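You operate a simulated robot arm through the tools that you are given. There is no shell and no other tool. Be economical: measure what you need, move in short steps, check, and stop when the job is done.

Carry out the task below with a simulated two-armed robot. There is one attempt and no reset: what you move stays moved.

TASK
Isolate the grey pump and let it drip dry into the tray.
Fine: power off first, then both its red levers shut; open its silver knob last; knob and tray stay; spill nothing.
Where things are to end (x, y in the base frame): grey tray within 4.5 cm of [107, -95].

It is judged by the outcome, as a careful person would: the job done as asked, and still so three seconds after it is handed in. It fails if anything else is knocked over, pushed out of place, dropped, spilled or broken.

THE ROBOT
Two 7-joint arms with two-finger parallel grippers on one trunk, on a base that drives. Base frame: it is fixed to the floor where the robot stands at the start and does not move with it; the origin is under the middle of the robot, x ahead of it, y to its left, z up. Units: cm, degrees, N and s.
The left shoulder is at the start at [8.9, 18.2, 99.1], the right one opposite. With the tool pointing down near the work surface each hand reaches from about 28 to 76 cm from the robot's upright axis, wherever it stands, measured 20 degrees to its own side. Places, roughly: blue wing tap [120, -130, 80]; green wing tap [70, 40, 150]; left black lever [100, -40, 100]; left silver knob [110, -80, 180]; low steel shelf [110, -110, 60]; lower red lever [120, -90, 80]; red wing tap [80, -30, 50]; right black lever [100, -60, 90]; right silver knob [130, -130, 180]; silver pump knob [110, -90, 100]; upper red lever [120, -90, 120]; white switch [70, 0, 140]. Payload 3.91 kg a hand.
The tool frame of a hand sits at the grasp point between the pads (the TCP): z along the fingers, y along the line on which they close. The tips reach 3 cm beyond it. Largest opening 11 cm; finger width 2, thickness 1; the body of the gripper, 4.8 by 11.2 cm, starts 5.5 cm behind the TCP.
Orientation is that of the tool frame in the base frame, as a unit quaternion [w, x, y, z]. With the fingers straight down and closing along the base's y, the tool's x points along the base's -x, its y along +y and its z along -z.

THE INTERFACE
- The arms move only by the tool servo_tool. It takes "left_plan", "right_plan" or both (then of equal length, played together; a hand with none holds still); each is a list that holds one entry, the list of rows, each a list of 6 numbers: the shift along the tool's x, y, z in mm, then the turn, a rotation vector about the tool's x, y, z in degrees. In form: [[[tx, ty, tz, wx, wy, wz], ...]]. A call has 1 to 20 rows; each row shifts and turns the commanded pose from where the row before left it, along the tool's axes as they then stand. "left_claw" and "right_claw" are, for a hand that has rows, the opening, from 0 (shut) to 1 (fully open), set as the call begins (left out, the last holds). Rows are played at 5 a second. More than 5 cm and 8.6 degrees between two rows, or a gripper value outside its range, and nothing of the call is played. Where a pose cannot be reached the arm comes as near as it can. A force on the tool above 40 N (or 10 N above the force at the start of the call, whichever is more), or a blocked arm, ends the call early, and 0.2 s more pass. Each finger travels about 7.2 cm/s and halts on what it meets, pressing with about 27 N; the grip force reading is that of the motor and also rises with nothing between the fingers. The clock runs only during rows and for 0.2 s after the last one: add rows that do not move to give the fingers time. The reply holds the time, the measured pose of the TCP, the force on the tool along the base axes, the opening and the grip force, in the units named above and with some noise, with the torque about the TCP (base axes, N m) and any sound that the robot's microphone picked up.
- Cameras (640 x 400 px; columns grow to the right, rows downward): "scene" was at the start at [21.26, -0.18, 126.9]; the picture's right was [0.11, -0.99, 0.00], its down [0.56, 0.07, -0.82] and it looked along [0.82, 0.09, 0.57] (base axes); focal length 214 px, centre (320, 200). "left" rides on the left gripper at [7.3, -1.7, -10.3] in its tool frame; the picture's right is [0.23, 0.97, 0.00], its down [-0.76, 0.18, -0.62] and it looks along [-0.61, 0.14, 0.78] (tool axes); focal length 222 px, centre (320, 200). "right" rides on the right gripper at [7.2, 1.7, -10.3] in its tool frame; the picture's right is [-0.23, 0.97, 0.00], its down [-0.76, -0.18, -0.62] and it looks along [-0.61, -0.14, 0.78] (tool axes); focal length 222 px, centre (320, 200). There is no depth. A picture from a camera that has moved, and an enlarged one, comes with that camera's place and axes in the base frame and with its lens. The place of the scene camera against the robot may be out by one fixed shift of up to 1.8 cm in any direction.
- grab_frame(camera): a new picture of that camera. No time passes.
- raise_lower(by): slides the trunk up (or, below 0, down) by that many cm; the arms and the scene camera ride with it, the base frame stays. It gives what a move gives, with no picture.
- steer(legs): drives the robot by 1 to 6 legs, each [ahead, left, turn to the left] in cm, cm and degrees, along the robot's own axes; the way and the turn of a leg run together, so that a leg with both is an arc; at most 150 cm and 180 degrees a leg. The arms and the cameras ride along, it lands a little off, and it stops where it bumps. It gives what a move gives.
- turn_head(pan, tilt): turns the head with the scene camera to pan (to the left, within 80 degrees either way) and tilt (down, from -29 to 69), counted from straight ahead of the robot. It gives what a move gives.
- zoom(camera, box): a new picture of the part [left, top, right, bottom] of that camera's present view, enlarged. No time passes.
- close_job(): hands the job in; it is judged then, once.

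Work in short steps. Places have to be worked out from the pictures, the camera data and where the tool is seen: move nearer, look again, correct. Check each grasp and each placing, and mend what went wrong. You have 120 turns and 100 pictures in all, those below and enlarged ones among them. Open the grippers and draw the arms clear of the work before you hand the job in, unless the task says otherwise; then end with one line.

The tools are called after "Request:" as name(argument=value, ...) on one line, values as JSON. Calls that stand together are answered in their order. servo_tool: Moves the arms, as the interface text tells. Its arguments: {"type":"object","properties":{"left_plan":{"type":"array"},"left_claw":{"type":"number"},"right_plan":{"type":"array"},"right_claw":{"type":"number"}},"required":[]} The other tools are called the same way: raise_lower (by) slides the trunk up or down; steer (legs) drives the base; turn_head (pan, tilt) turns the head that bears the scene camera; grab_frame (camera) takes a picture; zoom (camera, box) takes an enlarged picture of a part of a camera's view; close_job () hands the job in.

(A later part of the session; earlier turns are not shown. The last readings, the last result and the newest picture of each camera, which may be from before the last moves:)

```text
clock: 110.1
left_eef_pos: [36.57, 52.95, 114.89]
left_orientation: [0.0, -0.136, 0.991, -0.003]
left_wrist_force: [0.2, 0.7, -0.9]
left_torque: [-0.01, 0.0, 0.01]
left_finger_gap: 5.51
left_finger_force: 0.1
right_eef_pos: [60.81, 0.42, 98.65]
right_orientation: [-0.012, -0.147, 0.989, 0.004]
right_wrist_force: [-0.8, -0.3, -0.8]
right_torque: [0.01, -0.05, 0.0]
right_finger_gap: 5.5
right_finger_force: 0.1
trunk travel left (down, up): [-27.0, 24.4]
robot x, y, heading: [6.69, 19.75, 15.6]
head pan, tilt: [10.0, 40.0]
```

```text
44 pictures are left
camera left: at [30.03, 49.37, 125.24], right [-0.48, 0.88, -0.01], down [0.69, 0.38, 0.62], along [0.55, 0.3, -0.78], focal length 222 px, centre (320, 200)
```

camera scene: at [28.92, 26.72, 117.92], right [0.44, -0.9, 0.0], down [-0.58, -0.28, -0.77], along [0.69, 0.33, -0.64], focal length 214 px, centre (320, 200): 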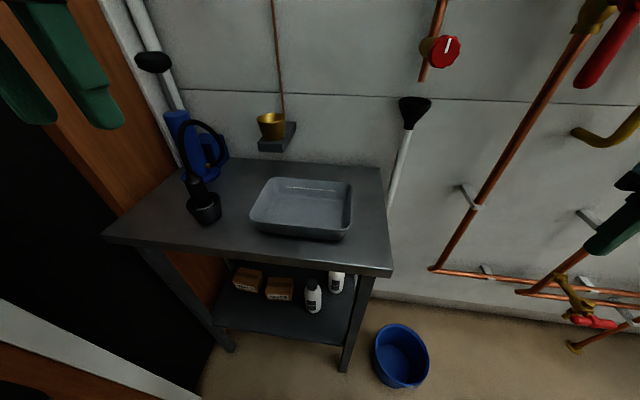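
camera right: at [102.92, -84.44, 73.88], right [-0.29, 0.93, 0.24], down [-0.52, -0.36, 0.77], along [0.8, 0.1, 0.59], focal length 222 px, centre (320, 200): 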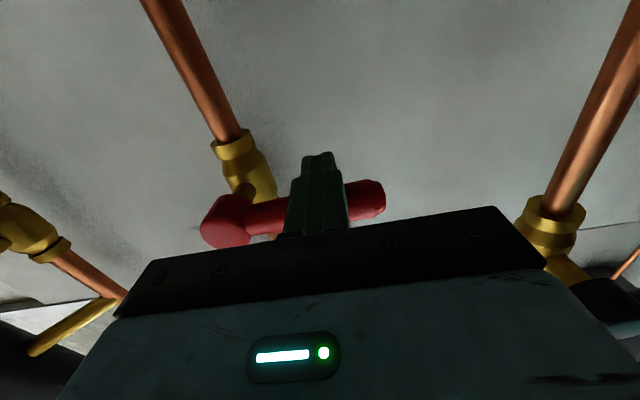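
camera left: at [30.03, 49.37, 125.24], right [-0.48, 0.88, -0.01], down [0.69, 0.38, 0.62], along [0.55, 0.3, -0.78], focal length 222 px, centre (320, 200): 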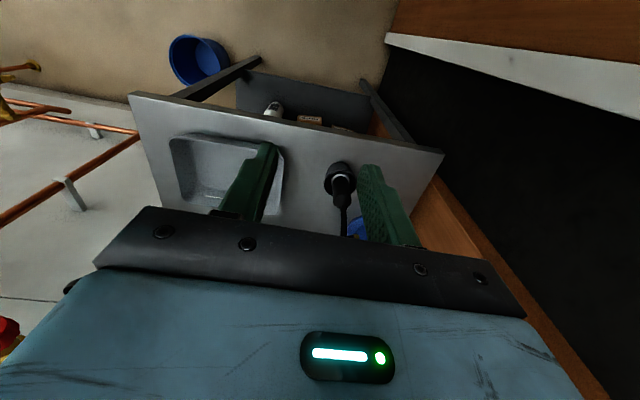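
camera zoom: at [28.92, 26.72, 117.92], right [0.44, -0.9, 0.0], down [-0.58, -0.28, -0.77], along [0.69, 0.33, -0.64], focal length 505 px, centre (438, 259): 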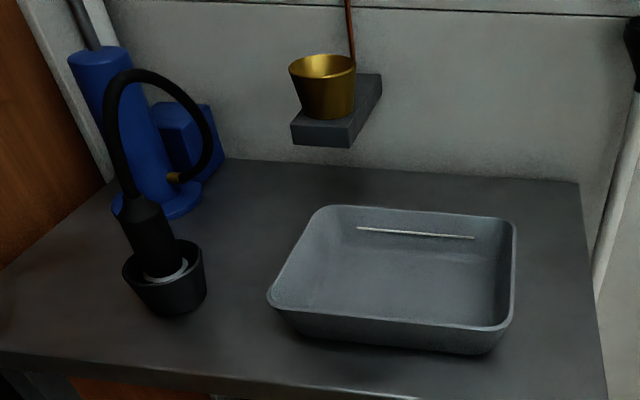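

I bring both hands above the two short rims of the tray, keeping well above the objects.

Request:
servo_tool(left_plan=[[[0, -10, 0, 0, 0, 0], [0, -11, 0, 0, 0, 0], [0, -11, 0, 0, 0, 0], [-30, -11, 0, 0, 0, 0], [-40, 0, 0, 0, 0, 0], [-40, 0, 0, 0, 0, 0], [-40, 0, 0, 0, 0, 0], [-44, 0, 0, 0, 0, 0], [0, 0, 40, 0, 0, 0], [0, 0, 0, 0, 0, 0]]], right_plan=[[[0, 0, -40, 0, 0, 0], [-10, 37, 0, 0, 0, 0], [-15, 37, 0, 0, 0, 0], [-15, 37, 0, 0, 0, 0], [-15, 37, 0, 0, 0, 0], [-15, 37, 0, 0, 0, 0], [-15, 37, 0, 0, 0, 0], [-15, 36, 0, 0, 0, 0], [-11, 35, 0, 0, 0, 0], [0, 33, 0, 0, 0, 0]]])

Request:
grab_frame(camera="scene")

```text
clock: 112.3
left_eef_pos: [52.58, 55.86, 108.76]
left_orientation: [0.0, -0.136, 0.991, -0.003]
left_wrist_force: [0.5, 0.1, 0.4]
left_torque: [-0.01, -0.03, -0.01]
left_finger_gap: 5.51
left_finger_force: 0.1
left hand out of reach, approached as far as the arm can: row 7, 8
right_eef_pos: [62.32, 17.91, 102.81]
right_orientation: [-0.011, -0.148, 0.989, 0.004]
right_wrist_force: [0.2, -0.5, 0.1]
right_torque: [-0.01, 0.01, -0.02]
right_finger_gap: 5.5
right_finger_force: 0.1
right hand out of reach, approached as far as the arm can: row 6, 7, 8, 9, 10
trunk travel left (down, up): [-27.0, 24.4]
robot x, y, heading: [6.98, 19.85, 15.7]
head pan, tilt: [10.0, 40.0]
```

```text
43 pictures are left
camera scene: at [28.96, 26.71, 117.92], right [0.44, -0.9, 0.0], down [-0.58, -0.28, -0.77], along [0.69, 0.33, -0.64], focal length 214 px, centre (320, 200)
```

scene: 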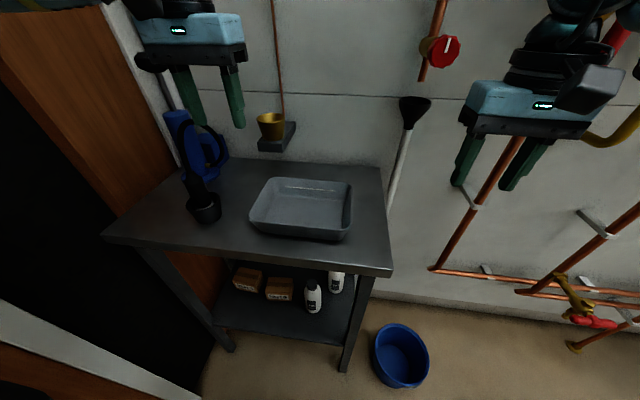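

The arms can't come close enough together for a two-handed grip, so I will take the tray with the left hand on its front rim. I shift the base right and yaw the left hand 90°.

Request:
steer(legs=[[0, -13, 0]])

Request:
servo_tool(left_plan=[[[0, 0, 0, 0, 0, 8.2], [0, 0, 0, 0, 0, 8.2], [0, 0, 0, 0, 0, 8.2], [0, 0, 0, 0, 0, 8.2], [0, 0, 0, 0, 0, 8.2], [0, 0, 0, 0, 0, 8.2], [0, 0, 0, 0, 0, 8.2], [0, 0, 0, 0, 0, 8.2], [0, 0, 0, 0, 0, 8.2], [0, 0, 0, 0, 0, 8.2], [0, 0, 0, 0, 0, 8.2], [0, 0, 0, 0, 0, 0]]])

Request:
grab_frame(camera="left")

Request:
grab_frame(camera="scene")

```text
clock: 114.0
left_eef_pos: [55.95, 43.56, 108.77]
left_orientation: [0.0, -0.135, 0.991, -0.003]
left_wrist_force: [0.5, -0.2, 0.8]
left_torque: [-0.02, -0.01, 0.0]
left_finger_gap: 5.49
left_finger_force: 0.0
right_eef_pos: [65.7, 5.53, 102.87]
right_orientation: [-0.01, -0.149, 0.989, 0.003]
right_wrist_force: [0.5, 0.9, 0.3]
right_torque: [0.01, -0.02, 0.02]
right_finger_gap: 5.51
right_finger_force: 0.0
trunk travel left (down, up): [-27.0, 24.4]
robot x, y, heading: [10.66, 7.39, 15.9]
head pan, tilt: [10.0, 40.0]
```

```text
clock: 116.7
left_eef_pos: [55.96, 43.67, 108.83]
left_orientation: [0.002, 0.606, 0.795, -0.002]
left_wrist_force: [-1.6, -0.7, 0.8]
left_torque: [0.04, 0.0, 0.03]
left_finger_gap: 5.49
left_finger_force: 0.1
right_eef_pos: [65.63, 5.43, 102.91]
right_orientation: [-0.012, -0.148, 0.989, 0.004]
right_wrist_force: [-0.1, -0.1, -1.1]
right_torque: [0.0, 0.01, 0.0]
right_finger_gap: 5.49
right_finger_force: 0.1
trunk travel left (down, up): [-27.0, 24.4]
robot x, y, heading: [10.75, 7.27, 16.1]
head pan, tilt: [10.0, 40.0]
```

```text
42 pictures are left
camera left: at [52.41, 50.19, 119.1], right [0.88, 0.48, 0.0], down [0.37, -0.68, 0.63], along [0.3, -0.55, -0.78], focal length 222 px, centre (320, 200)
```

left: 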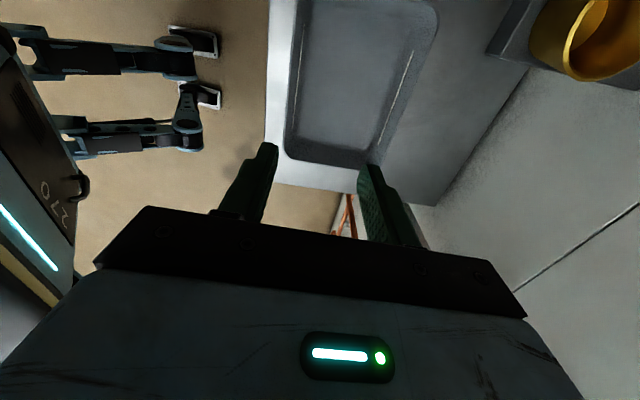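

```text
41 pictures are left
camera scene: at [32.4, 14.48, 117.92], right [0.44, -0.9, 0.0], down [-0.58, -0.28, -0.77], along [0.69, 0.33, -0.64], focal length 214 px, centre (320, 200)
```

scene: 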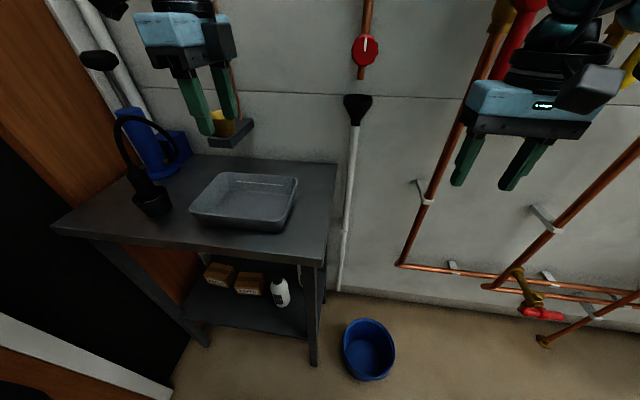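

The front rim line passes through about [52.6,42.6]; I move the hand 3 cm back over it and lower partway, then look.

Request:
servo_tool(left_plan=[[[0, -15, 0, 0, 0, 0], [0, -15, 0, 0, 0, 0], [0, 0, 30, 0, 0, 0], [0, 0, 30, 0, 0, 0], [0, 0, 30, 0, 0, 0], [0, 0, 30, 0, 0, 0], [0, 0, 0, 0, 0, 0]]])

Request:
grab_frame(camera="left")

Request:
zoom(camera="scene", box=[130, 90, 350, 260])

```text
clock: 118.2
left_eef_pos: [53.17, 42.7, 96.71]
left_orientation: [0.002, 0.605, 0.796, -0.001]
left_wrist_force: [-0.6, 0.6, -0.3]
left_torque: [0.02, 0.02, 0.02]
left_finger_gap: 5.49
left_finger_force: 0.0
right_eef_pos: [65.69, 5.58, 102.9]
right_orientation: [-0.012, -0.148, 0.989, 0.004]
right_wrist_force: [-0.2, -1.2, -0.2]
right_torque: [0.02, 0.0, 0.01]
right_finger_gap: 5.51
right_finger_force: 0.1
trunk travel left (down, up): [-27.0, 24.4]
robot x, y, heading: [10.79, 7.47, 15.8]
head pan, tilt: [10.0, 40.0]
```

```text
40 pictures are left
camera left: at [49.62, 49.32, 107.03], right [0.88, 0.48, 0.0], down [0.37, -0.68, 0.63], along [0.3, -0.55, -0.78], focal length 222 px, centre (320, 200)
```

left: 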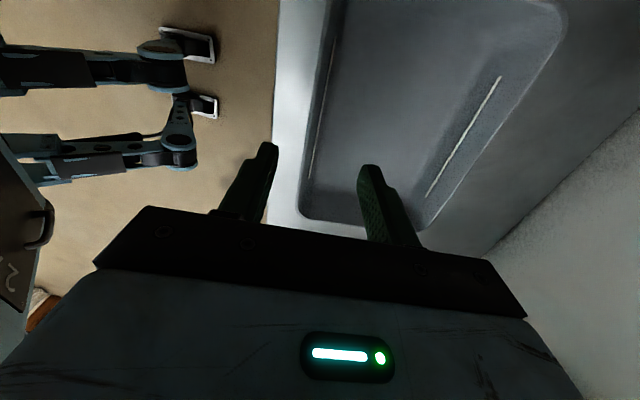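

```text
2.35 times, centred on (240, 175) of scene
camera zoom: at [32.38, 14.47, 117.93], right [0.44, -0.9, 0.0], down [-0.58, -0.28, -0.77], along [0.69, 0.33, -0.64], focal length 505 px, centre (508, 259)
```

zoom: 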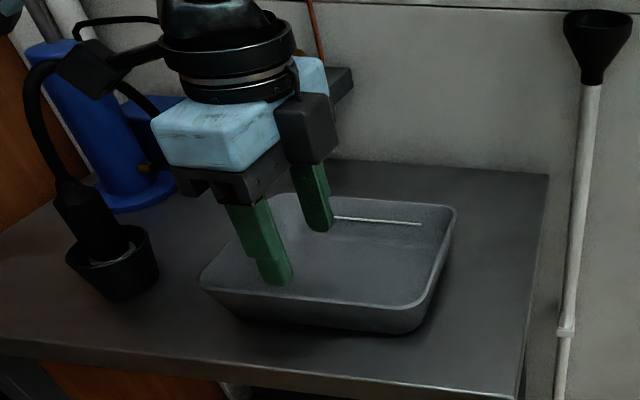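

The rim lies between the fingers. I lower 6.5 cm in small steps and then look.

Request:
servo_tool(left_plan=[[[0, 0, 20, 0, 0, 0], [0, 0, 20, 0, 0, 0], [0, 0, 15, 0, 0, 0], [0, 0, 10, 0, 0, 0], [0, 0, 0, 0, 0, 0]]])

Request:
zoom(camera="scene", box=[130, 90, 350, 260])

```text
clock: 119.5
left_eef_pos: [53.06, 42.64, 90.36]
left_orientation: [0.001, 0.606, 0.796, -0.003]
left_wrist_force: [0.4, 0.4, -0.1]
left_torque: [0.01, -0.03, -0.01]
left_finger_gap: 5.51
left_finger_force: 0.1
right_eef_pos: [65.64, 5.44, 102.96]
right_orientation: [-0.011, -0.148, 0.989, 0.004]
right_wrist_force: [0.3, 0.5, 0.1]
right_torque: [-0.01, 0.0, 0.0]
right_finger_gap: 5.48
right_finger_force: 0.1
trunk travel left (down, up): [-27.0, 24.4]
robot x, y, heading: [10.46, 7.37, 15.6]
head pan, tilt: [10.0, 40.0]
```

```text
2.35 times, centred on (240, 175) of scene
camera zoom: at [32.39, 14.48, 117.92], right [0.44, -0.9, 0.0], down [-0.58, -0.28, -0.77], along [0.69, 0.33, -0.64], focal length 505 px, centre (508, 259)
```

zoom: 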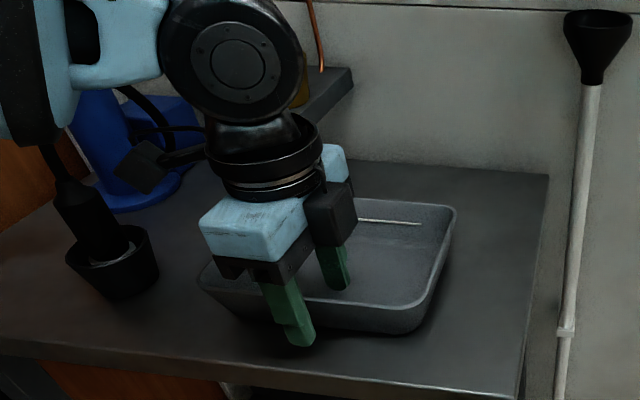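

The fingers straddle the front wall. Lower 0.8 cm and close.

Request:
servo_tool(left_plan=[[[0, 0, 8, 0, 0, 0], [0, 0, 0, 0, 0, 0]]])

Request:
servo_tool(left_plan=[[[0, 0, 0, 0, 0, 0], [0, 0, 0, 0, 0, 0], [0, 0, 0, 0, 0, 0], [0, 0, 0, 0, 0, 0], [0, 0, 0, 0, 0, 0], [0, 0, 0, 0, 0, 0]]], left_claw=0)

Request:
zoom(camera="scene", box=[130, 90, 350, 260])

```text
clock: 120.0
left_eef_pos: [53.08, 42.75, 89.44]
left_orientation: [0.002, 0.606, 0.796, -0.002]
left_wrist_force: [-0.5, -0.1, 0.7]
left_torque: [0.01, 0.0, 0.02]
left_finger_gap: 5.52
left_finger_force: 0.1
right_eef_pos: [65.78, 5.55, 102.87]
right_orientation: [-0.011, -0.148, 0.989, 0.004]
right_wrist_force: [0.4, -0.4, -0.4]
right_torque: [0.01, 0.0, 0.0]
right_finger_gap: 5.48
right_finger_force: 0.3
trunk travel left (down, up): [-27.0, 24.4]
robot x, y, heading: [10.0, 7.34, 16.2]
head pan, tilt: [10.0, 40.0]
```

```text
clock: 121.5
left_eef_pos: [53.1, 42.63, 89.5]
left_orientation: [0.002, 0.606, 0.796, -0.001]
left_wrist_force: [2.4, 1.9, 5.5]
left_torque: [-0.09, -1.22, 0.36]
left_finger_gap: 1.16
left_finger_force: 26.8
right_eef_pos: [65.74, 5.56, 102.84]
right_orientation: [-0.011, -0.148, 0.989, 0.004]
right_wrist_force: [-0.1, 0.7, -1.5]
right_torque: [0.0, 0.01, 0.0]
right_finger_gap: 5.48
right_finger_force: 0.1
trunk travel left (down, up): [-27.0, 24.4]
robot x, y, heading: [10.77, 7.22, 15.9]
head pan, tilt: [10.0, 40.0]
```

```text
2.35 times, centred on (240, 175) of scene
camera zoom: at [32.37, 14.48, 117.93], right [0.44, -0.9, 0.0], down [-0.58, -0.28, -0.77], along [0.69, 0.33, -0.64], focal length 505 px, centre (508, 259)
```

zoom: 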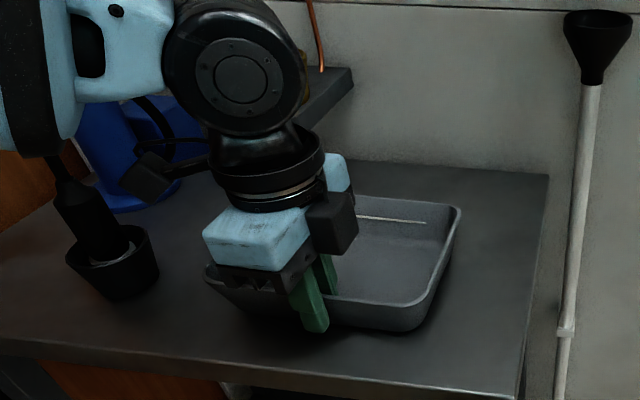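

Gripped (1.16 cm). Lift a few cm and read the load.

Request:
servo_tool(left_plan=[[[0, 0, -10, 0, 0, 0], [0, 0, -15, 0, 0, 0], [0, 0, -15, 0, 0, 0], [0, 0, 0, 0, 0, 0], [0, 0, 0, 0, 0, 0]]])

Request:
grab_frame(camera="scene")

```text
clock: 122.7
left_eef_pos: [53.07, 42.64, 93.45]
left_orientation: [0.002, 0.605, 0.796, -0.002]
left_wrist_force: [-0.2, -0.2, -0.5]
left_torque: [0.0, 0.01, 0.01]
left_finger_gap: 0.0
left_finger_force: 27.0
right_eef_pos: [65.67, 5.49, 102.87]
right_orientation: [-0.01, -0.148, 0.989, 0.005]
right_wrist_force: [-0.5, 0.5, -0.1]
right_torque: [-0.03, 0.01, -0.02]
right_finger_gap: 5.53
right_finger_force: 0.1
trunk travel left (down, up): [-27.0, 24.4]
robot x, y, heading: [10.55, 7.55, 15.8]
head pan, tilt: [10.0, 40.0]
```

```text
36 pictures are left
camera scene: at [32.39, 14.48, 117.92], right [0.44, -0.9, 0.0], down [-0.58, -0.28, -0.77], along [0.69, 0.33, -0.64], focal length 214 px, centre (320, 200)
```

scene: 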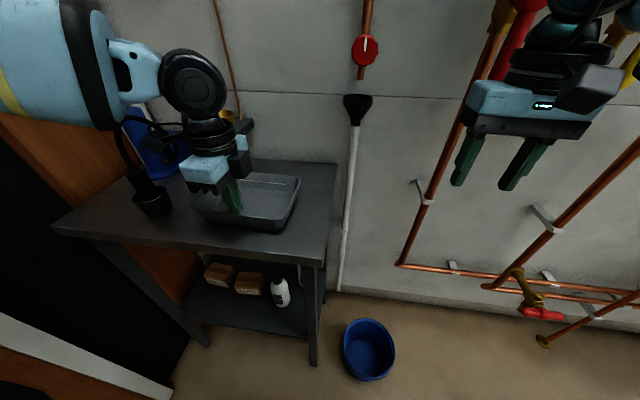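

The sloped wall slipped out; tray barely moved. I reopen, tilt the fingers 15° to match the wall slope, and go deeper until light contact.

Request:
servo_tool(left_plan=[[[0, 0, -10, 0, 0, 0], [0, 0, 0, 0, 0, 0], [0, 0, 0, 0, 0, 0], [0, 0, 0, -7.5, 0, 0], [0, 0, 0, -7.5, 0, 0], [0, 0, 0, 0, 0, 0]]], left_claw=0.45)

Request:
zoom(camera="left", box=[200, 0, 600, 240])

```text
clock: 124.0
left_eef_pos: [53.27, 42.68, 94.43]
left_orientation: [0.082, 0.601, 0.789, 0.102]
left_wrist_force: [1.3, 0.3, -0.2]
left_torque: [-0.01, 0.02, -0.01]
left_finger_gap: 4.93
left_finger_force: 0.1
right_eef_pos: [65.63, 5.59, 102.97]
right_orientation: [-0.011, -0.148, 0.989, 0.003]
right_wrist_force: [0.9, 0.4, 0.5]
right_torque: [0.01, -0.03, 0.02]
right_finger_gap: 5.51
right_finger_force: 0.1
trunk travel left (down, up): [-27.0, 24.4]
robot x, y, heading: [10.45, 7.37, 15.6]
head pan, tilt: [10.0, 40.0]
```

```text
1.60 times, centred on (400, 120) of left
camera zoom: at [47.03, 48.52, 103.94], right [0.85, 0.47, 0.25], down [0.21, -0.73, 0.65], along [0.49, -0.5, -0.72], focal length 355 px, centre (192, 328)
```

zoom: 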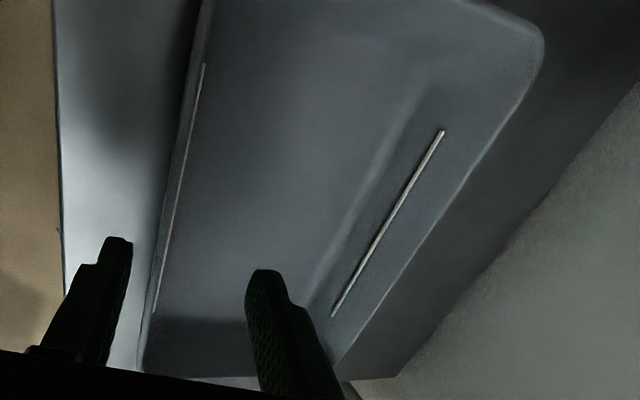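

Descend straight down 6 cm with tilted fingers.

Request:
servo_tool(left_plan=[[[0, -5.2, 19.3, 0, 0, 0], [0, -5.2, 19.3, 0, 0, 0], [0, -3.9, 14.5, 0, 0, 0], [0, -1.3, 4.8, 0, 0, 0], [0, 0, 0, 0, 0, 0]]])

Request:
zoom(camera="scene", box=[150, 130, 310, 250])

```text
clock: 125.2
left_eef_pos: [53.0, 42.74, 88.79]
left_orientation: [0.082, 0.6, 0.789, 0.104]
left_wrist_force: [-4.6, 4.3, 25.5]
left_torque: [0.03, 0.83, -0.12]
left_finger_gap: 4.76
left_finger_force: 0.1
right_eef_pos: [65.47, 5.45, 102.9]
right_orientation: [-0.01, -0.148, 0.989, 0.004]
right_wrist_force: [-0.3, 0.1, 0.1]
right_torque: [-0.01, 0.02, 0.0]
right_finger_gap: 5.49
right_finger_force: 0.1
trunk travel left (down, up): [-27.0, 24.4]
robot x, y, heading: [10.78, 7.24, 16.1]
head pan, tilt: [10.0, 40.0]
```

```text
3.33 times, centred on (230, 190) of scene
camera zoom: at [32.21, 14.42, 117.98], right [0.44, -0.9, 0.0], down [-0.58, -0.28, -0.77], along [0.69, 0.33, -0.64], focal length 715 px, centre (620, 233)
```

zoom: 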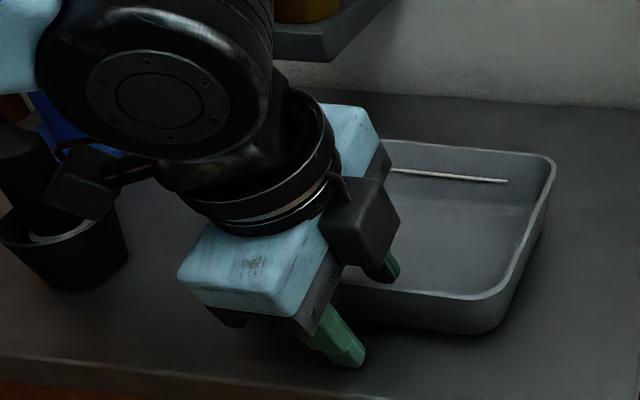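

Touching the bench with the outer finger; raise 3 mm and close.

Request:
servo_tool(left_plan=[[[0, 1, -4, 0, 0, 0], [0, 0, 0, 0, 0, 0]]])

Request:
servo_tool(left_plan=[[[0, 0, 0, 0, 0, 0], [0, 0, 0, 0, 0, 0], [0, 0, 0, 0, 0, 0], [0, 0, 0, 0, 0, 0], [0, 0, 0, 0, 0, 0]]], left_claw=0)

Request:
zoom(camera="left", box=[200, 0, 600, 240])

```text
clock: 125.8
left_eef_pos: [53.14, 42.7, 88.77]
left_orientation: [0.081, 0.6, 0.789, 0.101]
left_wrist_force: [1.3, 2.4, 1.3]
left_torque: [0.05, -0.03, -0.03]
left_finger_gap: 4.82
left_finger_force: 0.1
right_eef_pos: [65.73, 5.5, 102.98]
right_orientation: [-0.013, -0.148, 0.989, 0.004]
right_wrist_force: [-1.5, -0.5, 0.5]
right_torque: [0.01, -0.01, 0.02]
right_finger_gap: 5.51
right_finger_force: 0.0
trunk travel left (down, up): [-27.0, 24.4]
robot x, y, heading: [10.81, 7.31, 16.1]
head pan, tilt: [10.0, 40.0]
```

```text
clock: 127.0
left_eef_pos: [53.17, 42.62, 88.85]
left_orientation: [0.081, 0.6, 0.789, 0.102]
left_wrist_force: [1.0, -0.1, -0.7]
left_torque: [-0.07, 0.13, 0.04]
left_finger_gap: 0.38
left_finger_force: 26.9
right_eef_pos: [65.61, 5.58, 102.88]
right_orientation: [-0.011, -0.147, 0.989, 0.004]
right_wrist_force: [-0.4, -0.2, 0.5]
right_torque: [-0.01, 0.01, 0.01]
right_finger_gap: 5.5
right_finger_force: 0.0
trunk travel left (down, up): [-27.0, 24.4]
robot x, y, heading: [10.92, 7.52, 16.0]
head pan, tilt: [10.0, 40.0]
```

```text
1.60 times, centred on (400, 120) of left
camera zoom: at [47.09, 48.49, 98.42], right [0.85, 0.47, 0.25], down [0.21, -0.73, 0.65], along [0.49, -0.5, -0.72], focal length 355 px, centre (192, 328)
```

zoom: 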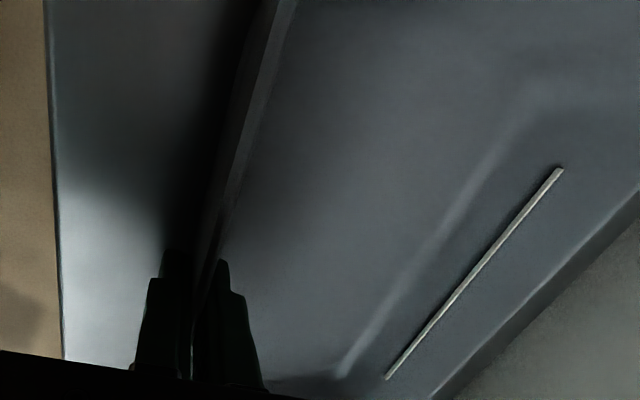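

Pads are flush on the wall (0.38 cm). Lift straight up slowly.

Request:
servo_tool(left_plan=[[[0, 1.3, -4.8, 0, 0, 0], [0, 2.6, -9.7, 0, 0, 0], [0, 2.6, -9.7, 0, 0, 0], [0, 2.6, -9.7, 0, 0, 0], [0, 0, 0, 0, 0, 0]]])

Request:
grab_frame(camera="scene")

```text
clock: 128.2
left_eef_pos: [53.06, 42.78, 92.32]
left_orientation: [0.08, 0.601, 0.789, 0.103]
left_wrist_force: [-0.2, 0.2, -2.4]
left_torque: [-0.05, 0.12, 0.01]
left_finger_gap: 0.39
left_finger_force: 26.7
right_eef_pos: [65.67, 5.62, 102.8]
right_orientation: [-0.012, -0.147, 0.989, 0.004]
right_wrist_force: [-1.3, -0.8, -0.2]
right_torque: [-0.02, -0.02, 0.03]
right_finger_gap: 5.46
right_finger_force: 0.0
trunk travel left (down, up): [-27.0, 24.4]
robot x, y, heading: [10.41, 7.7, 15.9]
head pan, tilt: [10.0, 40.0]
```

```text
32 pictures are left
camera scene: at [32.42, 14.5, 117.91], right [0.44, -0.9, 0.0], down [-0.58, -0.28, -0.77], along [0.69, 0.33, -0.64], focal length 214 px, centre (320, 200)
```

scene: 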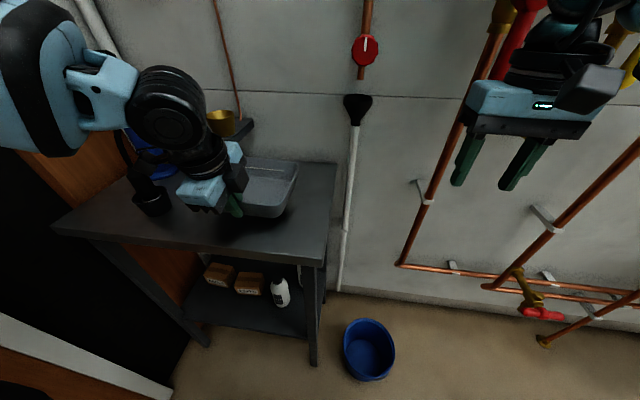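

The tray is held (≈2.4 N, gap steady). I lift 5 cm more, pull the right hand back, then back away and drive along the wall toward the pump.

Request:
servo_tool(left_plan=[[[0, 2.6, -9.7, 0, 0, 0], [0, 2.6, -9.7, 0, 0, 0], [0, 2.6, -9.7, 0, 0, 0], [0, 2.6, -9.7, 0, 0, 0], [0, 2.6, -9.7, 0, 0, 0], [0, 0, 0, 0, 0, 0]]], right_plan=[[[30, -10, 0, 0, 0, 0], [30, -10, 0, 0, 0, 0], [30, -10, 0, 0, 0, 0], [30, -10, 0, 0, 0, 0], [30, -10, 0, 0, 0, 0], [30, -10, 0, 0, 0, 0]]])

Request:
steer(legs=[[-25, 0, 0], [0, -70, 0], [0, -70, 0]])

Request:
turn_head(pan=0, tilt=35)

Request:
grab_frame(camera="scene")

```text
clock: 129.7
left_eef_pos: [52.92, 42.68, 97.34]
left_orientation: [0.081, 0.6, 0.789, 0.102]
left_wrist_force: [0.5, 0.1, -1.6]
left_torque: [-0.04, 0.16, 0.02]
left_finger_gap: 0.37
left_finger_force: 27.2
right_eef_pos: [50.12, -5.45, 103.18]
right_orientation: [-0.011, -0.147, 0.989, 0.003]
right_wrist_force: [-0.6, 0.5, -0.4]
right_torque: [0.01, 0.01, -0.01]
right_finger_gap: 5.51
right_finger_force: 0.1
trunk travel left (down, up): [-27.0, 24.4]
robot x, y, heading: [10.5, 7.62, 15.9]
head pan, tilt: [10.0, 40.0]
```

```text
clock: 143.8
left_eef_pos: [66.84, -98.29, 97.3]
left_orientation: [0.081, 0.602, 0.788, 0.102]
left_wrist_force: [-0.4, 0.7, -2.3]
left_torque: [-0.03, 0.12, 0.01]
left_finger_gap: 0.36
left_finger_force: 26.4
right_eef_pos: [63.81, -146.18, 103.07]
right_orientation: [-0.012, -0.146, 0.989, 0.004]
right_wrist_force: [-0.4, 0.0, -0.3]
right_torque: [0.0, 0.0, 0.01]
right_finger_gap: 5.51
right_finger_force: 0.1
trunk travel left (down, up): [-27.0, 24.4]
robot x, y, heading: [24.45, -133.17, 15.9]
head pan, tilt: [10.0, 40.0]
```

```text
clock: 144.5
left_eef_pos: [66.94, -98.32, 97.37]
left_orientation: [0.08, 0.602, 0.788, 0.101]
left_wrist_force: [-0.3, 0.2, -2.0]
left_torque: [-0.08, 0.12, -0.03]
left_finger_gap: 0.38
left_finger_force: 26.7
right_eef_pos: [63.77, -146.22, 103.07]
right_orientation: [-0.012, -0.146, 0.989, 0.004]
right_wrist_force: [-0.3, 0.6, 0.8]
right_torque: [0.01, 0.02, -0.04]
right_finger_gap: 5.49
right_finger_force: 0.0
trunk travel left (down, up): [-27.0, 24.4]
robot x, y, heading: [24.15, -133.39, 15.6]
head pan, tilt: [0.0, 35.0]
```

```text
31 pictures are left
camera scene: at [46.99, -127.7, 118.67], right [0.27, -0.96, 0.0], down [-0.55, -0.16, -0.82], along [0.79, 0.22, -0.57], focal length 214 px, centre (320, 200)
```

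scene: 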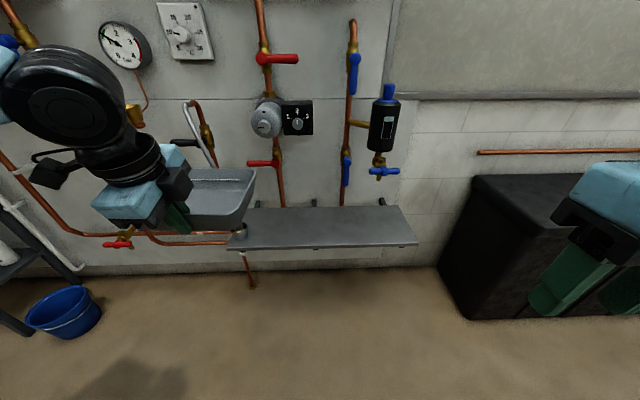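

The tray is held level enough. I lower it to about z 72 (between shelf and pump height) before moving in.

Request:
servo_tool(left_plan=[[[0, -7, 26, 0, 0, 0], [0, -7, 26, 0, 0, 0], [0, -7, 26, 0, 0, 0], [0, -7, 26, 0, 0, 0], [0, -7, 26, 0, 0, 0], [0, -7, 26, 0, 0, 0], [0, -7, 26, 0, 0, 0], [0, -7, 26, 0, 0, 0], [0, -7, 26, 0, 0, 0], [0, 0, 0, 0, 0, 0]]])

Request:
steer(legs=[[0, -9.6, 0.6], [14, 0, 0]])

Request:
grab_frame(camera="scene")

```text
clock: 146.7
left_eef_pos: [66.88, -98.54, 73.13]
left_orientation: [0.082, 0.602, 0.788, 0.102]
left_wrist_force: [1.1, -0.4, -1.5]
left_torque: [-0.04, 0.13, 0.0]
left_finger_gap: 0.39
left_finger_force: 27.3
right_eef_pos: [63.8, -146.3, 103.01]
right_orientation: [-0.011, -0.146, 0.989, 0.004]
right_wrist_force: [0.2, 0.5, 0.4]
right_torque: [0.01, 0.0, -0.04]
right_finger_gap: 5.5
right_finger_force: 0.1
trunk travel left (down, up): [-27.0, 24.4]
robot x, y, heading: [24.7, -133.28, 15.8]
head pan, tilt: [0.0, 35.0]
```

```text
clock: 149.1
left_eef_pos: [82.3, -103.24, 72.89]
left_orientation: [0.08, 0.597, 0.792, 0.102]
left_wrist_force: [0.8, -0.2, -1.7]
left_torque: [-0.08, 0.16, -0.01]
left_finger_gap: 0.34
left_finger_force: 26.7
right_eef_pos: [80.12, -151.19, 102.95]
right_orientation: [-0.012, -0.153, 0.988, 0.003]
right_wrist_force: [0.6, 0.1, -0.4]
right_torque: [0.0, 0.04, -0.01]
right_finger_gap: 5.51
right_finger_force: 0.0
trunk travel left (down, up): [-27.0, 24.4]
robot x, y, heading: [40.31, -138.68, 16.5]
head pan, tilt: [0.0, 35.0]
```

```text
30 pictures are left
camera scene: at [62.95, -132.78, 118.65], right [0.28, -0.96, 0.0], down [-0.55, -0.16, -0.82], along [0.79, 0.23, -0.57], focal length 214 px, centre (320, 200)
```

scene: 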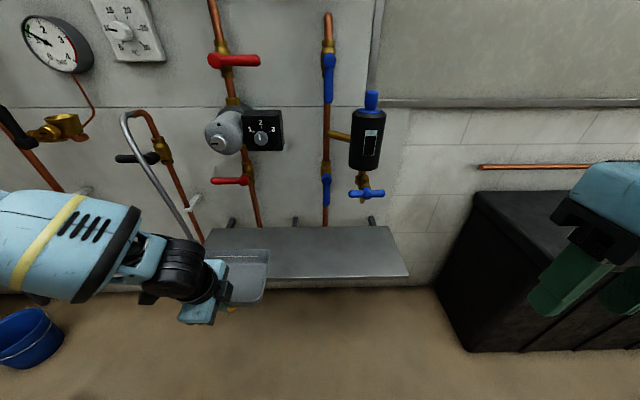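

I check with the left camera how close the hand and forearm will come to the hose.

Request:
grab_frame(camera="left")

Request:
turn_head(pan=25, tilt=45)

Request:
grab_frame(camera="scene")

```text
29 pictures are left
camera left: at [76.23, -97.44, 82.53], right [0.84, 0.48, 0.25], down [0.22, -0.73, 0.65], along [0.49, -0.49, -0.72], focal length 222 px, centre (320, 200)
```

left: 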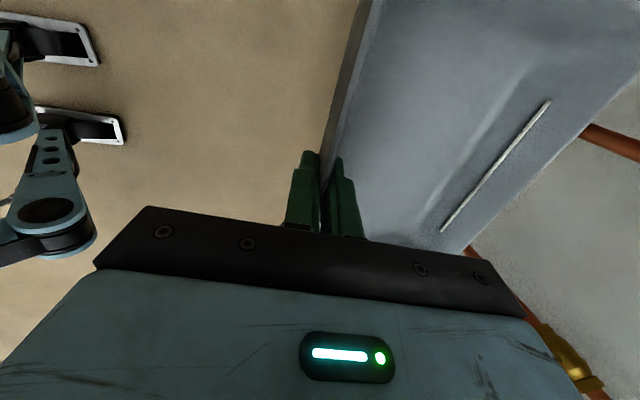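

```text
clock: 150.0
left_eef_pos: [82.2, -103.25, 73.04]
left_orientation: [0.081, 0.597, 0.792, 0.103]
left_wrist_force: [0.1, -0.3, -1.1]
left_torque: [-0.09, 0.14, 0.0]
left_finger_gap: 0.38
left_finger_force: 26.5
right_eef_pos: [79.97, -151.15, 103.03]
right_orientation: [-0.011, -0.153, 0.988, 0.003]
right_wrist_force: [0.3, 0.6, 0.2]
right_torque: [-0.03, -0.03, 0.0]
right_finger_gap: 5.51
right_finger_force: 0.0
trunk travel left (down, up): [-27.0, 24.4]
robot x, y, heading: [40.23, -138.6, 16.5]
head pan, tilt: [25.0, 45.0]
```

```text
28 pictures are left
camera scene: at [60.53, -129.92, 117.19], right [0.66, -0.75, 0.0], down [-0.53, -0.47, -0.71], along [0.53, 0.47, -0.71], focal length 214 px, centre (320, 200)
```

scene: 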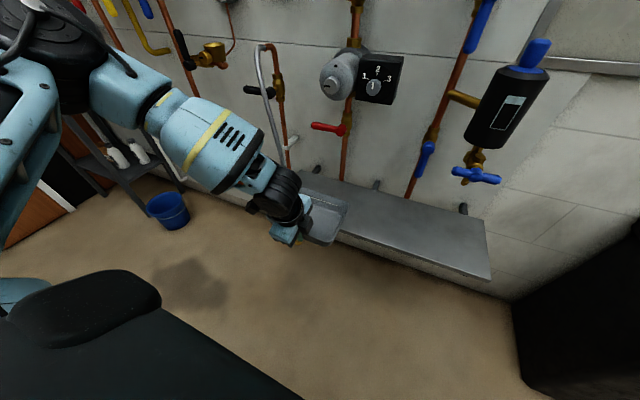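

To stay clear of the hose with the forearm, I'll set the tray down about 12 cm right of the goal first and slide it left afterwards. Drive right 12 and forward 20.

Request:
steer(legs=[[0, -12, 0], [20, 0, 0]])

Request:
grab_frame(camera="scene")

```text
clock: 152.9
left_eef_pos: [105.02, -109.05, 73.02]
left_orientation: [0.08, 0.596, 0.792, 0.101]
left_wrist_force: [-0.1, -0.2, -1.8]
left_torque: [-0.07, 0.14, 0.04]
left_finger_gap: 0.39
left_finger_force: 26.8
right_eef_pos: [102.77, -157.01, 103.0]
right_orientation: [-0.012, -0.153, 0.988, 0.003]
right_wrist_force: [-0.7, -0.1, 0.4]
right_torque: [-0.02, 0.01, 0.01]
right_finger_gap: 5.5
right_finger_force: 0.2
trunk travel left (down, up): [-27.0, 24.4]
robot x, y, heading: [63.13, -144.5, 16.6]
head pan, tilt: [25.0, 45.0]
```

```text
27 pictures are left
camera scene: at [83.26, -135.73, 117.18], right [0.66, -0.75, 0.0], down [-0.53, -0.47, -0.71], along [0.53, 0.47, -0.71], focal length 214 px, centre (320, 200)
```

scene: 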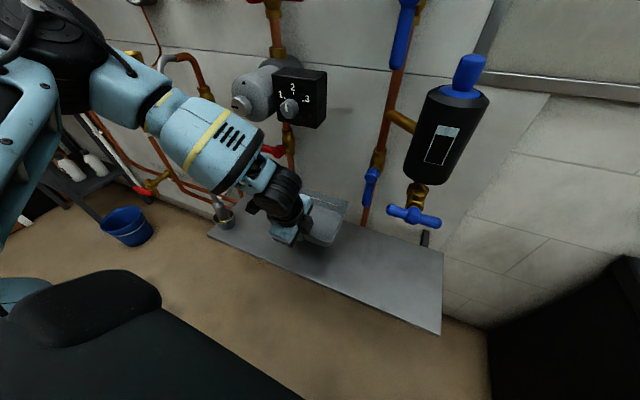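

To give forearm more room from the hose and pump knob I shift another 8 cm right, then lower the tray until contact.

Request:
steer(legs=[[0, -8, 0]])

Request:
servo_tool(left_plan=[[[0, -5.2, 19.3, 0, 0, 0], [0, -5.2, 19.3, 0, 0, 0], [0, -5.2, 19.3, 0, 0, 0], [0, -2.6, 9.6, 0, 0, 0], [0, 0, 0, 0, 0, 0]]])

Request:
grab_frame(camera="scene")

```text
clock: 154.3
left_eef_pos: [107.26, -116.7, 73.06]
left_orientation: [0.08, 0.596, 0.792, 0.102]
left_wrist_force: [-0.1, -0.1, -2.4]
left_torque: [-0.05, 0.1, 0.02]
left_finger_gap: 0.35
left_finger_force: 27.2
right_eef_pos: [104.9, -164.43, 103.11]
right_orientation: [-0.011, -0.154, 0.988, 0.004]
right_wrist_force: [1.3, 0.2, 0.0]
right_torque: [0.0, 0.02, 0.0]
right_finger_gap: 5.5
right_finger_force: 0.1
trunk travel left (down, up): [-27.0, 24.4]
robot x, y, heading: [65.13, -151.99, 16.5]
head pan, tilt: [25.0, 45.0]
```

```text
clock: 155.5
left_eef_pos: [107.3, -116.7, 65.97]
left_orientation: [0.081, 0.595, 0.793, 0.103]
left_wrist_force: [0.3, -0.3, -2.5]
left_torque: [-0.02, 0.12, 0.0]
left_finger_gap: 0.37
left_finger_force: 27.1
right_eef_pos: [104.9, -164.44, 103.09]
right_orientation: [-0.011, -0.152, 0.988, 0.003]
right_wrist_force: [0.4, -0.9, 0.9]
right_torque: [-0.04, -0.01, 0.01]
right_finger_gap: 5.52
right_finger_force: 0.0
trunk travel left (down, up): [-27.0, 24.4]
robot x, y, heading: [65.05, -152.16, 16.4]
head pan, tilt: [25.0, 45.0]
```

```text
26 pictures are left
camera scene: at [85.44, -143.34, 117.19], right [0.66, -0.75, 0.0], down [-0.53, -0.47, -0.71], along [0.53, 0.47, -0.71], focal length 214 px, centre (320, 200)
```

scene: 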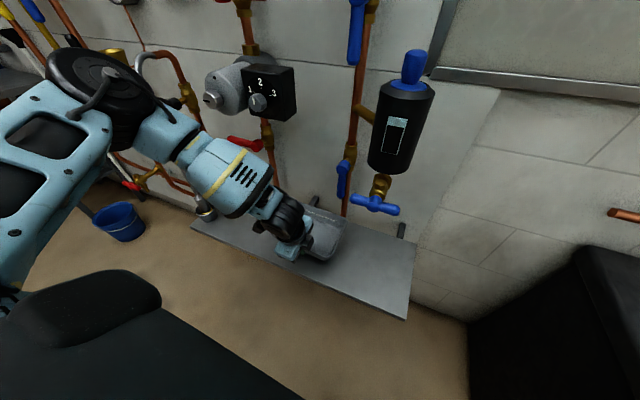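

Close to the shelf. Continue down in 4 mm steps.

Request:
servo_tool(left_plan=[[[0, -1.3, 4.8, 0, 0, 0], [0, -1.3, 4.8, 0, 0, 0], [0, -1.3, 4.8, 0, 0, 0], [0, -0.8, 3, 0, 0, 0], [0, 0, 0, 0, 0, 0]]])

Request:
zoom(camera="scene", box=[180, 160, 430, 320])

```text
clock: 156.7
left_eef_pos: [107.25, -116.74, 64.17]
left_orientation: [0.08, 0.596, 0.792, 0.103]
left_wrist_force: [-0.2, -0.5, -1.7]
left_torque: [-0.06, 0.14, -0.01]
left_finger_gap: 0.37
left_finger_force: 26.8
right_eef_pos: [104.88, -164.55, 103.11]
right_orientation: [-0.011, -0.153, 0.988, 0.004]
right_wrist_force: [-0.3, -0.3, 0.7]
right_torque: [-0.01, -0.01, -0.01]
right_finger_gap: 5.51
right_finger_force: 0.0
trunk travel left (down, up): [-27.0, 24.4]
robot x, y, heading: [65.12, -152.42, 16.2]
head pan, tilt: [25.0, 45.0]
```

```text
2.50 times, centred on (305, 240) of scene
camera zoom: at [85.44, -143.34, 117.19], right [0.66, -0.75, 0.0], down [-0.53, -0.47, -0.71], along [0.53, 0.47, -0.71], focal length 536 px, centre (358, 100)
```

zoom: 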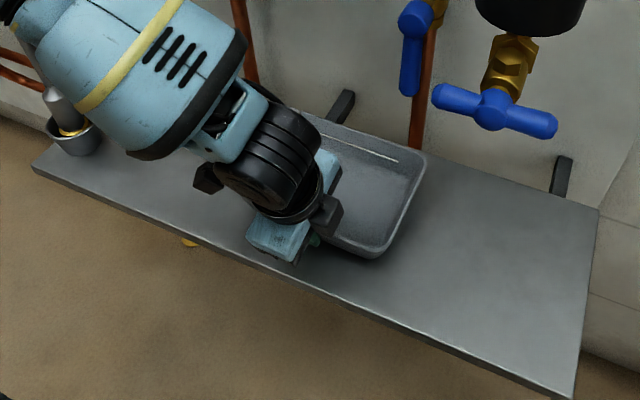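

Still hanging; lower further in 3 mm steps.

Request:
servo_tool(left_plan=[[[0, -0.8, 3, 0, 0, 0], [0, -0.8, 3, 0, 0, 0], [0, -0.8, 3, 0, 0, 0], [0, 0, 0, 0, 0, 0]]])

```text
clock: 157.7
left_eef_pos: [107.26, -116.73, 63.67]
left_orientation: [0.083, 0.596, 0.792, 0.104]
left_wrist_force: [0.4, 3.3, 25.2]
left_torque: [0.0, -0.09, 0.01]
left_finger_gap: 0.35
left_finger_force: 27.4
right_eef_pos: [104.88, -164.61, 103.08]
right_orientation: [-0.011, -0.154, 0.988, 0.003]
right_wrist_force: [0.2, 0.3, 0.4]
right_torque: [-0.02, -0.02, 0.02]
right_finger_gap: 5.51
right_finger_force: 0.0
trunk travel left (down, up): [-27.0, 24.4]
robot x, y, heading: [65.05, -152.14, 16.6]
head pan, tilt: [25.0, 45.0]
```

Contact (25 N): the tray is on the shelf. Ease 2 mm, open, and withdraw upward along the fingers.

Request:
servo_tool(left_plan=[[[0, 0.5, -2, 0, 0, 0], [0, 0, 0, 0, 0, 0], [0, 0, 0, 0, 0, 0], [0, 0, 0, 0, 0, 0]]], left_claw=0.4)

Request:
servo_tool(left_plan=[[[0, 0, -20, 0, 0, 0], [0, 0, -30, 0, 0, 0], [0, 0, -30, 0, 0, 0], [0, -20, -30, 0, 0, 0], [0, -30, -20, 0, 0, 0], [0, -30, -20, 0, 0, 0], [0, -30, 0, 0, 0, 0], [0, 0, 0, 0, 0, 0]]])

Request:
steer(legs=[[-12, 0, 0]])

Request:
grab_frame(camera="scene")

```text
clock: 158.7
left_eef_pos: [107.26, -116.7, 63.48]
left_orientation: [0.081, 0.596, 0.792, 0.104]
left_wrist_force: [15.8, 4.9, 17.9]
left_torque: [0.11, -0.23, -0.02]
left_finger_gap: 3.36
left_finger_force: 0.1
right_eef_pos: [104.98, -164.72, 103.13]
right_orientation: [-0.011, -0.154, 0.988, 0.003]
right_wrist_force: [0.1, 0.0, 0.4]
right_torque: [-0.02, -0.02, 0.0]
right_finger_gap: 5.5
right_finger_force: 0.1
trunk travel left (down, up): [-27.0, 24.4]
robot x, y, heading: [65.45, -152.38, 16.1]
head pan, tilt: [25.0, 45.0]
```

```text
clock: 160.5
left_eef_pos: [95.09, -120.31, 74.61]
left_orientation: [0.081, 0.596, 0.792, 0.103]
left_wrist_force: [0.8, 0.3, 0.3]
left_torque: [-0.01, 0.03, 0.01]
left_finger_gap: 4.41
left_finger_force: 0.0
left hand out of reach, approached as far as the arm can: row 7
right_eef_pos: [104.94, -164.53, 103.2]
right_orientation: [-0.011, -0.154, 0.988, 0.004]
right_wrist_force: [-0.8, 0.1, 0.2]
right_torque: [0.01, 0.01, -0.04]
right_finger_gap: 5.48
right_finger_force: 0.1
trunk travel left (down, up): [-27.0, 24.4]
robot x, y, heading: [65.33, -152.0, 16.6]
head pan, tilt: [25.0, 45.0]
```

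```text
clock: 161.7
left_eef_pos: [83.57, -123.85, 74.6]
left_orientation: [0.08, 0.596, 0.792, 0.102]
left_wrist_force: [-0.1, 0.9, 0.1]
left_torque: [-0.02, -0.03, 0.0]
left_finger_gap: 4.41
left_finger_force: 0.1
right_eef_pos: [93.52, -167.88, 103.07]
right_orientation: [-0.011, -0.153, 0.988, 0.003]
right_wrist_force: [0.3, -0.2, 0.0]
right_torque: [-0.02, 0.01, 0.05]
right_finger_gap: 5.52
right_finger_force: 0.0
trunk travel left (down, up): [-27.0, 24.4]
robot x, y, heading: [53.97, -155.91, 16.5]
head pan, tilt: [25.0, 45.0]
```

```text
24 pictures are left
camera scene: at [73.93, -146.78, 117.21], right [0.66, -0.75, 0.0], down [-0.53, -0.47, -0.71], along [0.53, 0.47, -0.71], focal length 214 px, centre (320, 200)
```

scene: 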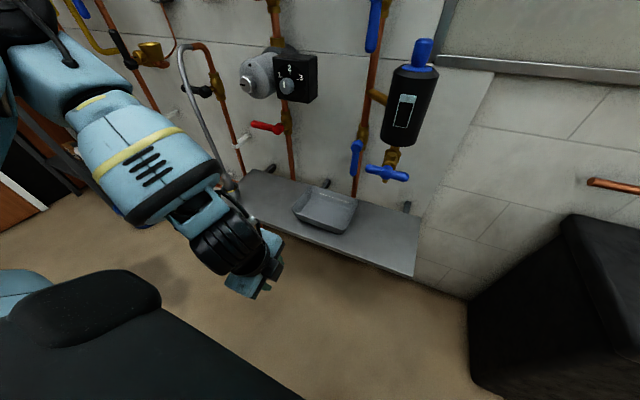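

The tray stands on the shelf at about [112.5,-115]; it needs to slide ~20 cm left. I raise the left hand away, tilt the right hand 30° and close it, then drive left so the right hand can push.

Request:
servo_tool(left_plan=[[[20, 0, -20, 0, 0, 0], [20, 0, -20, 0, 0, 0], [20, 0, -20, 0, 0, 0], [20, 0, -20, 0, 0, 0], [0, 0, -20, 0, 0, 0], [0, 0, -20, 0, 0, 0], [0, 0, 0, 0, 0, 0], [0, 0, 0, 0, 0, 0]]], right_plan=[[[0, 0, 0, 0, -7.5, 0], [0, 0, 0, 0, -7.5, 0], [0, 0, 0, 0, -7.5, 0], [0, 0, 0, 0, -7.5, 0], [0, -30, 0, 0, 0, 0], [0, -30, 0, 0, 0, 0], [0, -30, 0, 0, 0, 0], [0, -30, 0, 0, 0, 0]]], right_claw=0)

Request:
steer(legs=[[0, 50, 0]])

Request:
turn_head(pan=-15, tilt=40)

Request:
grab_frame(camera="scene")

```text
clock: 163.5
left_eef_pos: [82.06, -115.75, 85.89]
left_orientation: [0.08, 0.597, 0.792, 0.101]
left_wrist_force: [-1.0, 0.4, -0.3]
left_torque: [0.0, 0.01, 0.01]
left_finger_gap: 4.39
left_finger_force: 0.2
left hand out of reach, approached as far as the arm can: row 1, 2, 3, 4, 5
right_eef_pos: [97.32, -179.25, 103.29]
right_orientation: [0.244, -0.148, 0.957, 0.043]
right_wrist_force: [0.0, 0.3, 0.7]
right_torque: [-0.01, 0.01, -0.01]
right_finger_gap: 0.0
right_finger_force: 26.8
right hand out of reach, approached as far as the arm can: row 4
trunk travel left (down, up): [-27.0, 24.4]
robot x, y, heading: [54.08, -155.38, 16.5]
head pan, tilt: [25.0, 45.0]
```

```text
clock: 168.5
left_eef_pos: [67.66, -67.51, 85.66]
left_orientation: [0.079, 0.597, 0.792, 0.101]
left_wrist_force: [0.2, -0.2, -0.1]
left_torque: [-0.01, 0.0, -0.02]
left_finger_gap: 4.39
left_finger_force: 0.0
right_eef_pos: [82.91, -130.89, 103.42]
right_orientation: [0.245, -0.149, 0.957, 0.043]
right_wrist_force: [0.7, -0.2, -0.2]
right_torque: [-0.03, 0.0, -0.04]
right_finger_gap: 0.01
right_finger_force: 26.5
trunk travel left (down, up): [-27.0, 24.4]
robot x, y, heading: [39.36, -107.32, 16.3]
head pan, tilt: [25.0, 45.0]
```

```text
clock: 169.5
left_eef_pos: [67.73, -67.36, 85.79]
left_orientation: [0.079, 0.596, 0.793, 0.101]
left_wrist_force: [-0.2, 0.4, -0.1]
left_torque: [0.02, -0.05, -0.02]
left_finger_gap: 4.39
left_finger_force: 0.1
right_eef_pos: [83.09, -130.96, 103.42]
right_orientation: [0.245, -0.148, 0.957, 0.043]
right_wrist_force: [-0.4, 0.5, -0.1]
right_torque: [0.01, 0.01, 0.02]
right_finger_gap: 0.01
right_finger_force: 26.8
trunk travel left (down, up): [-27.0, 24.4]
robot x, y, heading: [39.59, -107.94, 16.3]
head pan, tilt: [-15.0, 40.0]
```

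```text
23 pictures are left
camera scene: at [62.1, -103.67, 117.92], right [0.03, -1.0, 0.0], down [-0.64, -0.02, -0.77], along [0.77, 0.02, -0.64], focal length 214 px, centre (320, 200)
```

scene: 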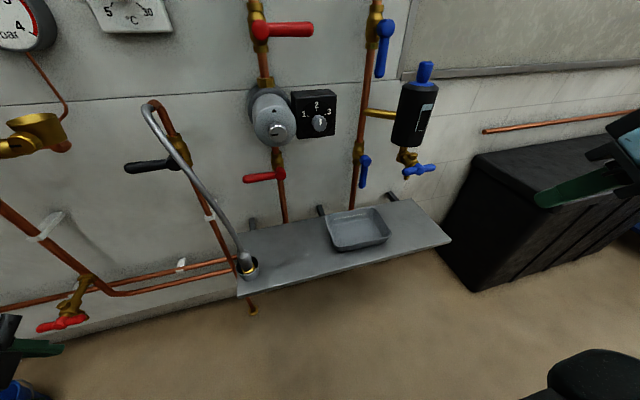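

Tray right rim mid ≈[115,-125]. I drive forward 14 cm, lower the right hand in front of the shelf, then reach in to the tray's right side.

Request:
steer(legs=[[14, 0, 0]])

Request:
servo_tool(right_plan=[[[17.8, -9.3, 30.8, 0, 0, 0], [17.8, -9.3, 30.8, 0, 0, 0], [17.8, -9.3, 30.8, 0, 0, 0], [17.8, -9.3, 30.8, 0, 0, 0], [17.8, -9.3, 30.8, 0, 0, 0], [17.8, -9.3, 30.8, 0, 0, 0], [17.8, -9.3, 30.8, 0, 0, 0], [17.8, -9.3, 30.8, 0, 0, 0], [17.8, -9.3, 30.8, 0, 0, 0], [0, 0, 0, 0, 0, 0]]])

Request:
grab_frame(camera="scene")

```text
clock: 170.9
left_eef_pos: [81.4, -63.44, 85.69]
left_orientation: [0.08, 0.597, 0.792, 0.101]
left_wrist_force: [-0.8, -0.5, 0.7]
left_torque: [0.06, 0.0, 0.0]
left_finger_gap: 4.4
left_finger_force: 0.1
right_eef_pos: [96.55, -127.01, 103.36]
right_orientation: [0.244, -0.147, 0.958, 0.043]
right_wrist_force: [-0.4, -0.1, 0.1]
right_torque: [0.04, -0.01, 0.06]
right_finger_gap: 0.0
right_finger_force: 27.4
trunk travel left (down, up): [-27.0, 24.4]
robot x, y, heading: [53.03, -103.39, 16.8]
head pan, tilt: [-15.0, 40.0]
```

```text
clock: 173.1
left_eef_pos: [81.17, -63.47, 85.65]
left_orientation: [0.079, 0.597, 0.792, 0.102]
left_wrist_force: [0.3, -1.0, 0.3]
left_torque: [0.03, -0.03, 0.0]
left_finger_gap: 4.36
left_finger_force: 0.1
right_eef_pos: [101.26, -135.86, 72.48]
right_orientation: [0.245, -0.147, 0.957, 0.043]
right_wrist_force: [0.0, 0.7, 0.2]
right_torque: [-0.01, 0.02, 0.02]
right_finger_gap: 0.01
right_finger_force: 27.3
right hand out of reach, approached as far as the arm can: row 2, 3, 4
trunk travel left (down, up): [-27.0, 24.4]
robot x, y, heading: [53.0, -103.19, 16.5]
head pan, tilt: [-15.0, 40.0]
```

```text
22 pictures are left
camera scene: at [75.56, -99.72, 117.92], right [0.03, -1.0, 0.0], down [-0.64, -0.02, -0.77], along [0.77, 0.02, -0.64], focal length 214 px, centre (320, 200)
```

scene: 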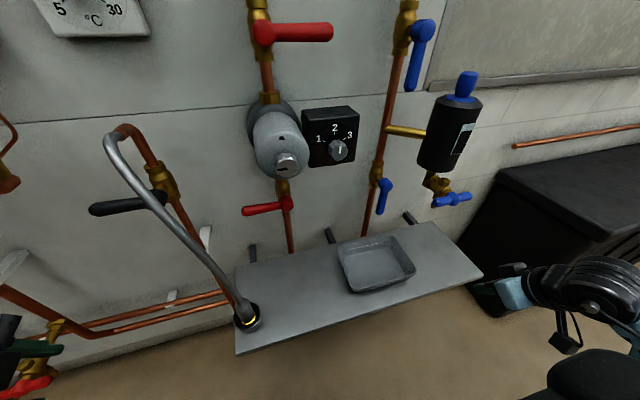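

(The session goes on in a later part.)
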